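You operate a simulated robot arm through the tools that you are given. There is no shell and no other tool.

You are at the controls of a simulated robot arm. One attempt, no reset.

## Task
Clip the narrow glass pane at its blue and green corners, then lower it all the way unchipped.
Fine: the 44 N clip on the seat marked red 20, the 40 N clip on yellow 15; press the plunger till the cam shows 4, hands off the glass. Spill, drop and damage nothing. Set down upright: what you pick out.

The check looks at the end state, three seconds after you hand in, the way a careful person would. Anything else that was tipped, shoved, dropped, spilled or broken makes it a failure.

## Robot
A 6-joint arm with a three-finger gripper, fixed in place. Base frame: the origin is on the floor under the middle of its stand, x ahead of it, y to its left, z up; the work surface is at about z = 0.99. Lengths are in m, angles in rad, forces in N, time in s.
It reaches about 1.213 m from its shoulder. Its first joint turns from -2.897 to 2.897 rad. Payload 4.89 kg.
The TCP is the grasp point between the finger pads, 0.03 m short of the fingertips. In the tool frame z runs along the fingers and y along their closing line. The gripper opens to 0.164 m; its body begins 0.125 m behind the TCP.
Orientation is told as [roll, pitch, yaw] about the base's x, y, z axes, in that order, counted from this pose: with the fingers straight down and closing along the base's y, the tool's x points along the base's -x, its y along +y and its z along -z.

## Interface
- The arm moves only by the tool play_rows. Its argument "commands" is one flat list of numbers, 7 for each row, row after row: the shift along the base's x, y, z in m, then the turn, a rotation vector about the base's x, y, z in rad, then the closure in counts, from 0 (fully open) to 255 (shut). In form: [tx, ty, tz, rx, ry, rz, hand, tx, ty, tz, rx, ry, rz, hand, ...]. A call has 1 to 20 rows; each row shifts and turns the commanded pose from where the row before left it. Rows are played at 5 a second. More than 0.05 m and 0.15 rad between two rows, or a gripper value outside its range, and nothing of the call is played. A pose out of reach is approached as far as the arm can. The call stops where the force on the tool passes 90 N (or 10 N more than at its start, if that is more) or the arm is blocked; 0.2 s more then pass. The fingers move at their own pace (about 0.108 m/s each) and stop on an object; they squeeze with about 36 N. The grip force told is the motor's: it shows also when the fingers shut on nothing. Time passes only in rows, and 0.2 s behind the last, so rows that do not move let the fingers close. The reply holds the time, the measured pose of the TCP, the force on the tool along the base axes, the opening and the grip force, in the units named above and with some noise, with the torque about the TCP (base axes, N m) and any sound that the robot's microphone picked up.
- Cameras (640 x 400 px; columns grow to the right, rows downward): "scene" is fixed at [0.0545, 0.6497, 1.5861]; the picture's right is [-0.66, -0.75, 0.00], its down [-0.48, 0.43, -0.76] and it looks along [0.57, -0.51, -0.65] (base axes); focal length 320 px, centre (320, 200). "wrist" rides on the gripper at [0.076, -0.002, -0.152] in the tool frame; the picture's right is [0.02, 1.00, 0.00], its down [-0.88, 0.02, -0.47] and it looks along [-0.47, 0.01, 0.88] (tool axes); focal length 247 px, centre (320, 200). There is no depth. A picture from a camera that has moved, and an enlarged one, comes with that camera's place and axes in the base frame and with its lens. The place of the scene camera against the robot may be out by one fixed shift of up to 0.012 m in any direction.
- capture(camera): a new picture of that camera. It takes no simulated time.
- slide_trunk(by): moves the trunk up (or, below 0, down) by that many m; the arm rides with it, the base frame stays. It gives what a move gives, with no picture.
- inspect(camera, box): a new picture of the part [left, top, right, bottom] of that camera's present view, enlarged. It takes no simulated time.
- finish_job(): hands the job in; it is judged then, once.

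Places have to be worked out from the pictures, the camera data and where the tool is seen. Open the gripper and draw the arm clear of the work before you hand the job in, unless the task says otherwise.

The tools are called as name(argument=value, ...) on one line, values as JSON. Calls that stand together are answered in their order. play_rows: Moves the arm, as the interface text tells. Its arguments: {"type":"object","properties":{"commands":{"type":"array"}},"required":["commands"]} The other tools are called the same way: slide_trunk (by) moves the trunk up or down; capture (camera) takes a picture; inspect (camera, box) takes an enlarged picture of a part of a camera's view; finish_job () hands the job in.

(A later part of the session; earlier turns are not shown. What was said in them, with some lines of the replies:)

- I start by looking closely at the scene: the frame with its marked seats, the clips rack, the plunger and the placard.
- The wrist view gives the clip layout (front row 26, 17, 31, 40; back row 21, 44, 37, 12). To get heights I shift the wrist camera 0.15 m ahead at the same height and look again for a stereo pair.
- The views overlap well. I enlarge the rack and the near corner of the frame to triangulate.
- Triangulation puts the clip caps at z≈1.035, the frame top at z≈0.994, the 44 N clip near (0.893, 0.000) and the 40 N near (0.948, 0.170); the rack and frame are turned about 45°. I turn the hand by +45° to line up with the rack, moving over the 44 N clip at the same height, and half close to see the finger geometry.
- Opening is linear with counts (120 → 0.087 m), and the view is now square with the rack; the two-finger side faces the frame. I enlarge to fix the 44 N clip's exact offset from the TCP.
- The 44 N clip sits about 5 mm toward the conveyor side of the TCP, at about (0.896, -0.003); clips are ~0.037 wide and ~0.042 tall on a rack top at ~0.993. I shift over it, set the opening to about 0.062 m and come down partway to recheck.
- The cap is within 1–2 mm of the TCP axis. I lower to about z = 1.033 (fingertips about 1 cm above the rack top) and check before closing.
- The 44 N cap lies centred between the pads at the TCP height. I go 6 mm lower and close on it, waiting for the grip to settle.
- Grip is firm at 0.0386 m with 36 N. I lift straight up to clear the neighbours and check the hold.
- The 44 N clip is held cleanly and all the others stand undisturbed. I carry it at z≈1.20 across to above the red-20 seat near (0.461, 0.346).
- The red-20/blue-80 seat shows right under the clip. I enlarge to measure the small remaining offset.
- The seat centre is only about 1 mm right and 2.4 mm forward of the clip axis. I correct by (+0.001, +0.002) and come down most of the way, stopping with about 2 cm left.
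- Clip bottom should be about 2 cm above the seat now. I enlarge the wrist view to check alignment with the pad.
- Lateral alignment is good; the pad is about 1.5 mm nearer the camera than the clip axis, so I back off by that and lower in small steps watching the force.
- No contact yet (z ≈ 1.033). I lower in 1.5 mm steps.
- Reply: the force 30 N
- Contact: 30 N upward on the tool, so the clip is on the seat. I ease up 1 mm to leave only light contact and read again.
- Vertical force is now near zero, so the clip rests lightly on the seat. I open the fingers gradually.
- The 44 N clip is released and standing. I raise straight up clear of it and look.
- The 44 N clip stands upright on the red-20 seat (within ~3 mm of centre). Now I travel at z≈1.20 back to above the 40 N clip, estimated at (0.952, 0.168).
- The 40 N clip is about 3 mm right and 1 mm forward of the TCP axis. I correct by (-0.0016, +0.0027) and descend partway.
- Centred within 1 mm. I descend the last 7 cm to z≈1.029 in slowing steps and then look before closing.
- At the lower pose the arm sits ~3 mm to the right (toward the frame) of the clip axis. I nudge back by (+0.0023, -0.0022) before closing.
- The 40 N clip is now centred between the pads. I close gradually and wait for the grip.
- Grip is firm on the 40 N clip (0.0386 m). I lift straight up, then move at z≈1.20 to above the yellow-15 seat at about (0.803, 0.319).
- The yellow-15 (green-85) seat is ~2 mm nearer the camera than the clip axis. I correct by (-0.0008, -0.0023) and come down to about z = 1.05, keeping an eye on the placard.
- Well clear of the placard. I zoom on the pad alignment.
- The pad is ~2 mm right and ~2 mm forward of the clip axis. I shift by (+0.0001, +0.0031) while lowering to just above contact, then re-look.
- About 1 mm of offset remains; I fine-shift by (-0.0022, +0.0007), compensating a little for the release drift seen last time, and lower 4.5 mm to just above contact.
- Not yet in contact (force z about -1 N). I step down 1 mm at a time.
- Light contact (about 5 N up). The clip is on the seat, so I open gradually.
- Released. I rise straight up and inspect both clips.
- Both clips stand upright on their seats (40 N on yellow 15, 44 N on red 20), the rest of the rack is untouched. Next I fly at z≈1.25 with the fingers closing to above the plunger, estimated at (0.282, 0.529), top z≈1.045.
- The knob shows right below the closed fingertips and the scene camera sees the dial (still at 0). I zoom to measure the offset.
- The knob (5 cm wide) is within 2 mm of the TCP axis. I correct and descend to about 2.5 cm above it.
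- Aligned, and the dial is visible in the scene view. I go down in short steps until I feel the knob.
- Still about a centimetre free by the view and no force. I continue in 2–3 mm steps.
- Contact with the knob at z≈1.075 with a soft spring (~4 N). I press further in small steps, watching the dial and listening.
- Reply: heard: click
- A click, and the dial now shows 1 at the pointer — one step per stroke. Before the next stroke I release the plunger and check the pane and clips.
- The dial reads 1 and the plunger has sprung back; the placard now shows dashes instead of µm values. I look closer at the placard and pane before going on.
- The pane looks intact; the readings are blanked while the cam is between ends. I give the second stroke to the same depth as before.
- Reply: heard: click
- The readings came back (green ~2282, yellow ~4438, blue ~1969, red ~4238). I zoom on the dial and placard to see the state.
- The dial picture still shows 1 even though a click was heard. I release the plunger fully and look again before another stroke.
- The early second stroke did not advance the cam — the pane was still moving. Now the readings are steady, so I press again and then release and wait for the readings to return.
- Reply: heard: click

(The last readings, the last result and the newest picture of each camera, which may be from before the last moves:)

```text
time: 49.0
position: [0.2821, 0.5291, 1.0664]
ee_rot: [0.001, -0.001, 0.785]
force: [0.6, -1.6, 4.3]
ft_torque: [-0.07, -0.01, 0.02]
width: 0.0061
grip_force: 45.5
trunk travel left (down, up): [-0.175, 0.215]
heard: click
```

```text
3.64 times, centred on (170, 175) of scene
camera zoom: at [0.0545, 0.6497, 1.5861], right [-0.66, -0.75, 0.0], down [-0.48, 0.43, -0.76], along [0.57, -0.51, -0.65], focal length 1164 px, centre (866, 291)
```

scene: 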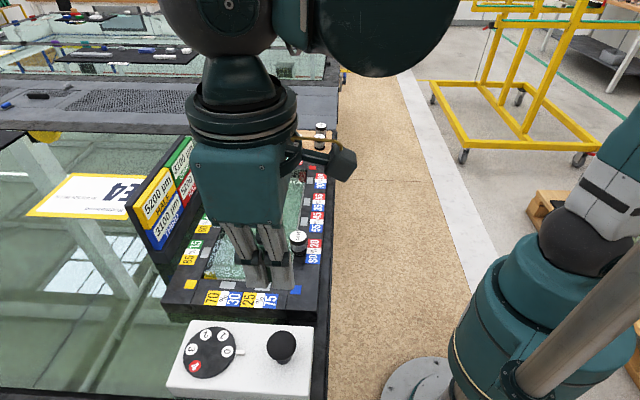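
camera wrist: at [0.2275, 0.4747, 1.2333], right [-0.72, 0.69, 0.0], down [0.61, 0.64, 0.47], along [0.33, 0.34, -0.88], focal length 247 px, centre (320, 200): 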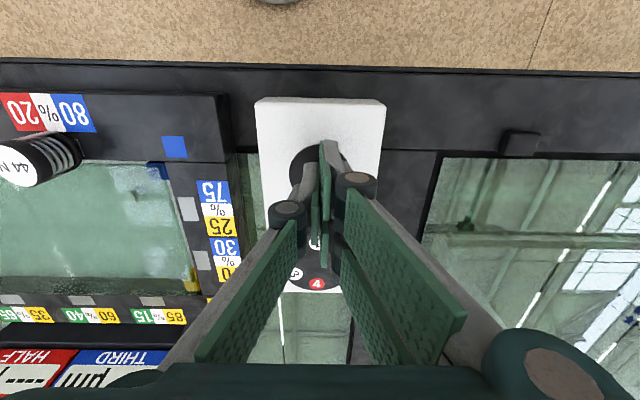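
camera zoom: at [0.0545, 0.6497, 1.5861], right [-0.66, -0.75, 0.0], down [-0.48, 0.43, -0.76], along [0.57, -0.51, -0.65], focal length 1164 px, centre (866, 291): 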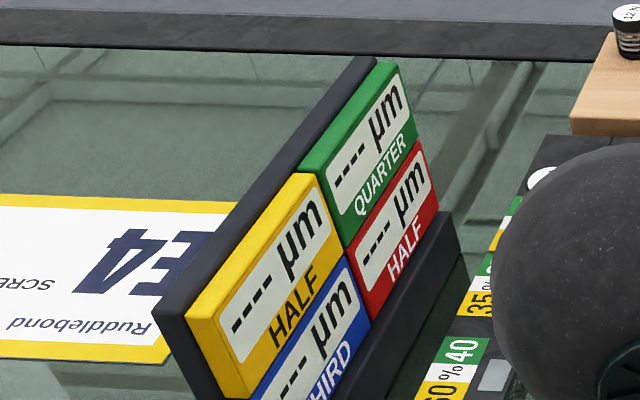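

The dial now shows 2 and the readings are blanked while the pane moves. I release the plunger and wait for them to come back.

play_rows(commands=[0, 0, 0.004, 0, 0, 0, 255, 0, 0, 0.005, 0, 0, 0, 255, 0, 0, 0.005, 0, 0, 0, 255, 0, 0, 0.002, 0, 0, 0, 255, 0, 0, 0, 0, 0, 0, 255, 0, 0, 0, 0, 0, 0, 255, 0, 0, 0, 0, 0, 0, 255, 0, 0, 0, 0, 0, 0, 255, 0, 0, 0, 0, 0, 0, 255, 0, 0, 0, 0, 0, 0, 255])

inspect(camera="scene", box=[120, 120, 220, 230])

inspect(camera="scene", box=[160, 290, 350, 400])

inspect(camera="wrist", box=[0, 60, 280, 330])

```text
time: 51.2
position: [0.2819, 0.5281, 1.0838]
ee_rot: [-0.001, 0.0, 0.785]
force: [0.4, 1.1, 0.1]
ft_torque: [-0.03, 0.02, 0.0]
width: 0.0
grip_force: 44.6
trunk travel left (down, up): [-0.175, 0.215]
```

```text
3.64 times, centred on (170, 175) of scene
camera zoom: at [0.0545, 0.6497, 1.5861], right [-0.66, -0.75, 0.0], down [-0.48, 0.43, -0.76], along [0.57, -0.51, -0.65], focal length 1164 px, centre (866, 291)
```

zoom: 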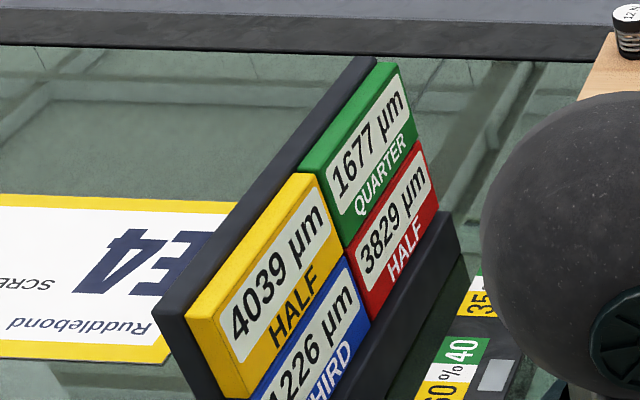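

```text
3.37 times, centred on (255, 345) of scene
camera zoom: at [0.0545, 0.6497, 1.5861], right [-0.66, -0.75, 0.0], down [-0.48, 0.43, -0.76], along [0.57, -0.51, -0.65], focal length 1078 px, centre (539, -288)
```

zoom: 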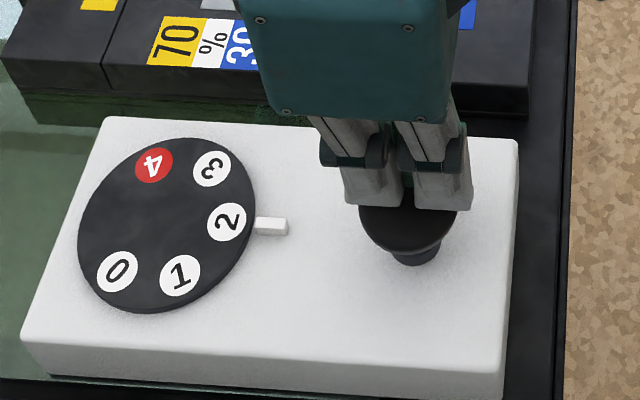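

```text
1.48 times, centred on (140, 195) of wrist
camera zoom: at [0.2278, 0.4737, 1.2359], right [-0.72, 0.69, 0.0], down [0.61, 0.64, 0.47], along [0.33, 0.34, -0.88], focal length 366 px, centre (587, 207)
```

zoom: 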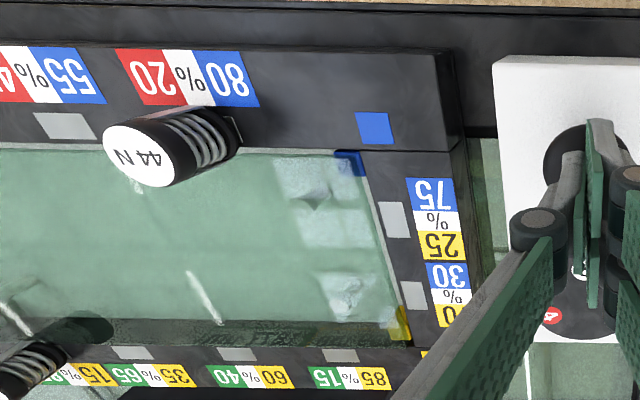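

Cam at 2, readings settled (green 1677, yellow 4039, blue 1226, red 3829), and the clips still stand. Next stroke for 3, then release and wait.

play_rows(commands=[0, 0, -0.007, 0, 0, 0, 255, 0, 0, -0.003, 0, 0, 0, 255, 0, 0, -0.003, 0, 0, 0, 255, 0, 0, -0.003, 0, 0, 0, 255, 0, 0, 0, 0, 0, 0, 255, 0, 0, 0.004, 0, 0, 0, 255, 0, 0, 0.005, 0, 0, 0, 255, 0, 0, 0.005, 0, 0, 0, 255, 0, 0, 0.002, 0, 0, 0, 255, 0, 0, 0, 0, 0, 0, 255, 0, 0, 0, 0, 0, 0, 255, 0, 0, 0, 0, 0, 0, 255, 0, 0, 0, 0, 0, 0, 255, 0, 0, 0, 0, 0, 0, 255, 0, 0, 0, 0, 0, 0, 255, 0, 0, 0, 0, 0, 0, 255])

inspect(camera="scene", box=[160, 290, 350, 400])

inspect(camera="scene", box=[120, 120, 220, 230])

```text
time: 54.6
position: [0.282, 0.5289, 1.0816]
ee_rot: [0.0, 0.001, 0.784]
force: [-0.5, -0.5, -0.4]
ft_torque: [-0.01, 0.01, -0.01]
width: 0.0002
grip_force: 44.9
trunk travel left (down, up): [-0.175, 0.215]
heard: click
```

```text
3.37 times, centred on (255, 345) of scene
camera zoom: at [0.0545, 0.6497, 1.5861], right [-0.66, -0.75, 0.0], down [-0.48, 0.43, -0.76], along [0.57, -0.51, -0.65], focal length 1078 px, centre (539, -288)
```

zoom: 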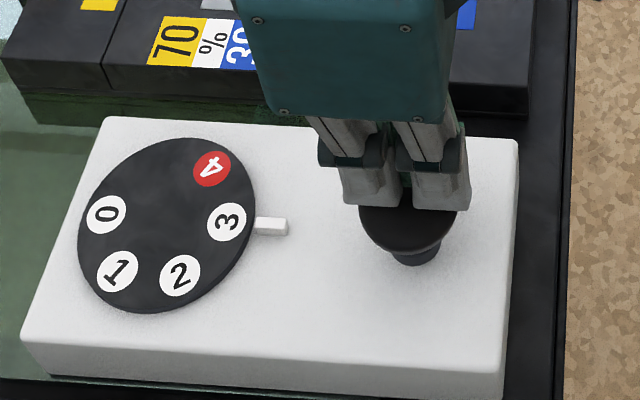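

```text
3.64 times, centred on (170, 175) of scene
camera zoom: at [0.0545, 0.6497, 1.5861], right [-0.66, -0.75, 0.0], down [-0.48, 0.43, -0.76], along [0.57, -0.51, -0.65], focal length 1164 px, centre (866, 291)
```

zoom: 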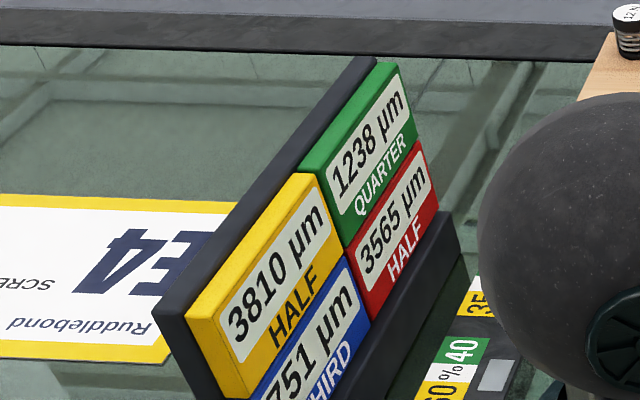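

Cam at 3, readings settled (green 1238, yellow 3810, blue 751, red 3565). Final stroke for 4, then release and wait.

play_rows(commands=[0, 0, -0.007, 0, 0, 0, 255, 0, 0, -0.003, 0, 0, 0, 255, 0, 0, -0.003, 0, 0, 0, 255, 0, 0, -0.003, 0, 0, 0, 255, 0, 0, 0, 0, 0, 0, 255, 0, 0, 0.004, 0, 0, 0, 255, 0, 0, 0.005, 0, 0, 0, 255, 0, 0, 0.005, 0, 0, 0, 255, 0, 0, 0.005, 0, 0, 0, 255, 0, 0, 0.01, 0, 0, 0, 255, 0, 0, 0, 0, 0, 0, 255, 0, 0, 0, 0, 0, 0, 255, 0, 0, 0, 0, 0, 0, 255, 0, 0, 0, 0, 0, 0, 255, 0, 0, 0, 0, 0, 0, 255, 0, 0, 0, 0, 0, 0, 255])

inspect(camera="scene", box=[160, 290, 350, 400])

inspect(camera="scene", box=[120, 120, 220, 230])

```text
time: 58.0
position: [0.2823, 0.5289, 1.0952]
ee_rot: [-0.001, -0.001, 0.788]
force: [0.1, -0.6, -0.6]
ft_torque: [-0.04, 0.01, 0.0]
width: 0.0
grip_force: 45.2
trunk travel left (down, up): [-0.175, 0.215]
heard: click
```

```text
3.37 times, centred on (255, 345) of scene
camera zoom: at [0.0545, 0.6497, 1.5861], right [-0.66, -0.75, 0.0], down [-0.48, 0.43, -0.76], along [0.57, -0.51, -0.65], focal length 1078 px, centre (539, -288)
```

zoom: 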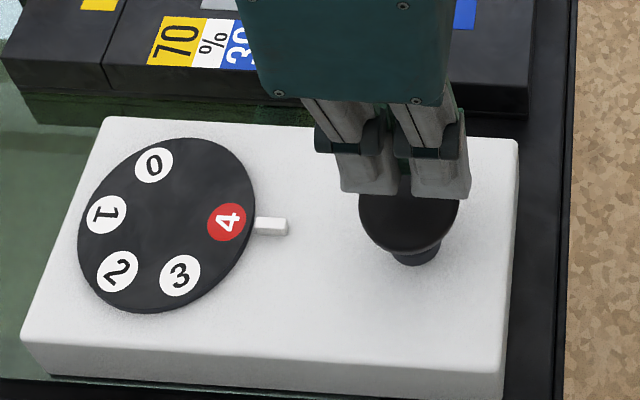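

```text
3.64 times, centred on (170, 175) of scene
camera zoom: at [0.0545, 0.6497, 1.5861], right [-0.66, -0.75, 0.0], down [-0.48, 0.43, -0.76], along [0.57, -0.51, -0.65], focal length 1164 px, centre (866, 291)
```

zoom: 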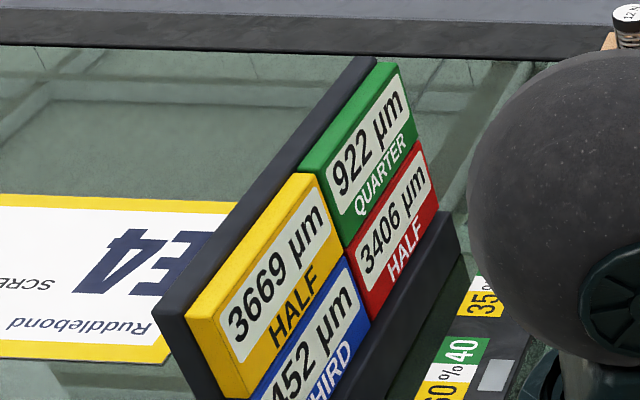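

The cam shows 4, all readings are settled, and only the plunger was touched. I now raise the hand well clear and open it.

play_rows(commands=[0, 0, 0.03, 0, 0, 0, 255, 0, 0, 0.045, 0, 0, 0, 255, 0, 0, 0.045, 0, 0, 0, 255, 0, 0, 0.045, 0, 0, 0, 255, 0, 0, 0.045, 0, 0, 0, 200, 0, 0, 0.03, 0, 0, 0, 100, 0, 0, 0, 0, 0, 0, 0, 0.02, -0.035, 0, 0, 0, 0, 0, 0.022, -0.04, 0, 0, 0, 0, 0, 0.022, -0.04, 0, 0, 0, 0, 0, 0.022, -0.04, 0, 0, 0, 0, 0, 0.022, -0.04, 0, 0, 0, 0, 0, 0.022, -0.04, 0, 0, 0, 0, 0, 0.022, -0.04, 0, 0, 0, 0, 0, 0.022, -0.04, 0, 0, 0, 0, 0, 0.022, -0.04, 0, 0, 0, 0, 0, 0.02, -0.04, 0, 0, 0, 0, 0, 0, 0, 0, 0, 0, 0, 0])

capture(camera="scene")

inspect(camera="scene", box=[160, 110, 345, 300])

capture(camera="wrist")

```text
time: 61.8
position: [0.4996, 0.1343, 1.336]
ee_rot: [0.0, 0.0, 0.785]
force: [1.0, -0.5, 0.0]
ft_torque: [-0.01, 0.03, 0.01]
width: 0.1637
grip_force: 0.1
trunk travel left (down, up): [-0.175, 0.215]
```

```text
taken
```

scene: 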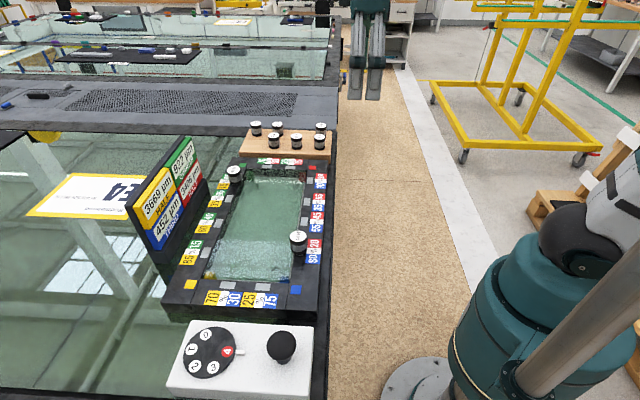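

```text
2.11 times, centred on (252, 205) of scene
camera zoom: at [0.0545, 0.6497, 1.5861], right [-0.66, -0.75, 0.0], down [-0.48, 0.43, -0.76], along [0.57, -0.51, -0.65], focal length 674 px, centre (462, 190)
```

zoom: 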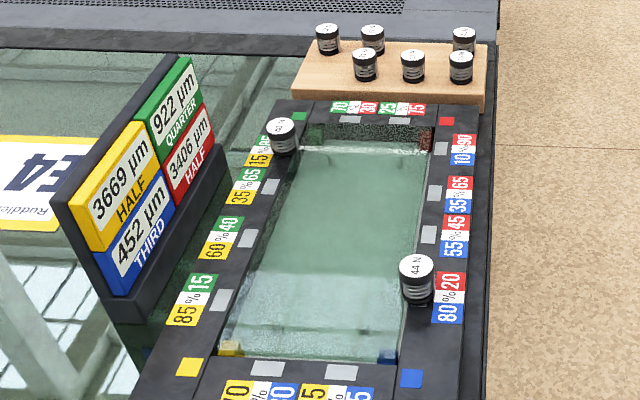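

```text
taken
camera wrist: at [0.4452, 0.0794, 1.489], right [-0.72, 0.69, 0.0], down [0.61, 0.64, 0.47], along [0.33, 0.34, -0.88], focal length 247 px, centre (320, 200)
```

wrist: 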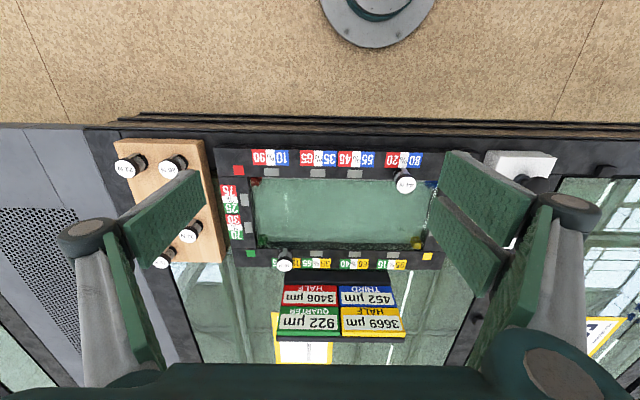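

The dial shows 4, both clips stand on their seats, and the arm is clear. I take a last close look at the corners of the pane, both clips and the rack.

inspect(camera="scene", box=[200, 110, 340, 200])

inspect(camera="scene", box=[180, 220, 340, 320])

inspect(camera="scene", box=[160, 300, 330, 400])

inspect(camera="wrist", box=[220, 140, 450, 280])

```text
4.44 times, centred on (270, 155) of scene
camera zoom: at [0.0545, 0.6497, 1.5861], right [-0.66, -0.75, 0.0], down [-0.48, 0.43, -0.76], along [0.57, -0.51, -0.65], focal length 1422 px, centre (542, 400)
```

zoom: 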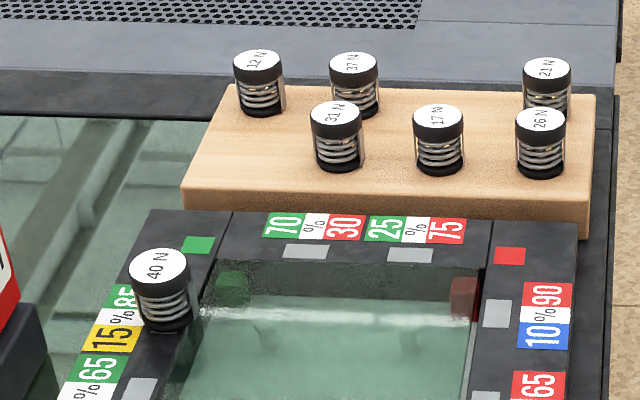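

```text
4.00 times, centred on (260, 270) of scene
camera zoom: at [0.0545, 0.6497, 1.5861], right [-0.66, -0.75, 0.0], down [-0.48, 0.43, -0.76], along [0.57, -0.51, -0.65], focal length 1280 px, centre (560, -80)
```

zoom: 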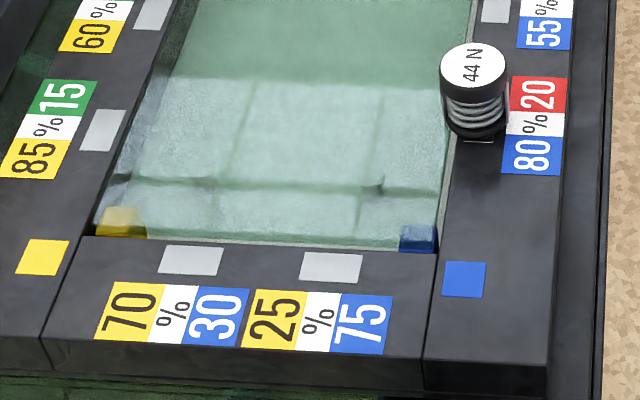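

```text
3.76 times, centred on (245, 350) of scene
camera zoom: at [0.0545, 0.6497, 1.5861], right [-0.66, -0.75, 0.0], down [-0.48, 0.43, -0.76], along [0.57, -0.51, -0.65], focal length 1205 px, centre (602, -365)
```

zoom: 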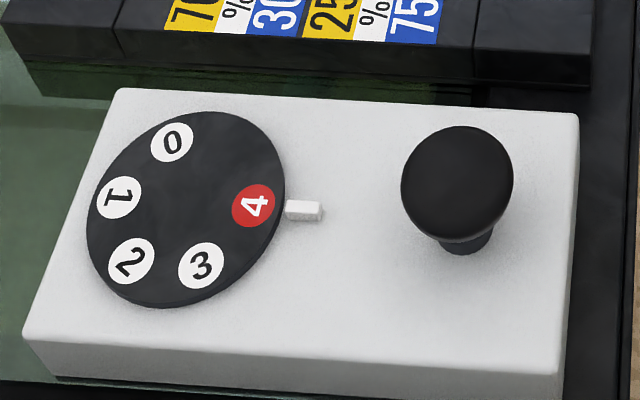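

```text
2.78 times, centred on (335, 210) of wrist
camera zoom: at [0.4452, 0.0794, 1.489], right [-0.72, 0.69, 0.0], down [0.61, 0.64, 0.47], along [0.33, 0.34, -0.88], focal length 687 px, centre (278, 172)
```

zoom: 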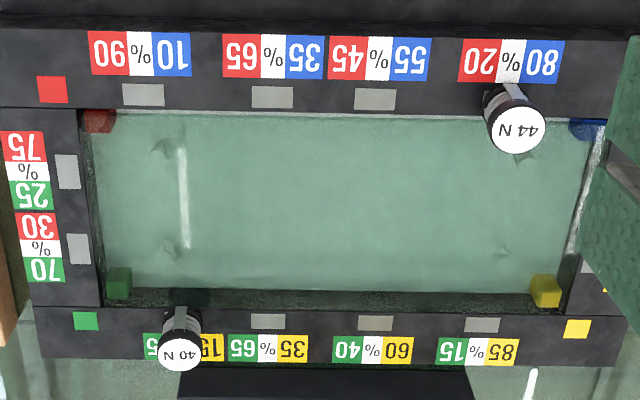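

The 44 N clip is upright on red 20 and the 40 N clip is upright on yellow 15. The cam reads 4, the pane shows no damage, and the rest of the rack is undisturbed. The hand is open and clear, so I hand the job in.

finish_job()

```text
The job is handed in.
```

I placed both clips and pressed the plunger until the cam showed 4, then handed the job in. However, the corner readings never reached zero.

- **Clips:** the 44 N clip stands upright on the seat marked red 20, and the 40 N clip stands upright on yellow 15. Each sits about 3 mm off the centre of its seat.
- **Plunger:** it took five strokes to reach 4. The second stroke clicked but did not move the cam, apparently because the pane was still settling. After that I waited for the readings to settle before each press.
- **Pane:** I saw no chips in the final pictures, and the arm never touched the glass. The last readings were green 922, blue 452, red 3406 and yellow 3669 µm. I took cam position 4 as "all the way" because your instructions set it as the stopping point.
- **Surroundings:** the other six clips, the rack and the placard are where they were. The gripper is open and the arm is clear of the work.
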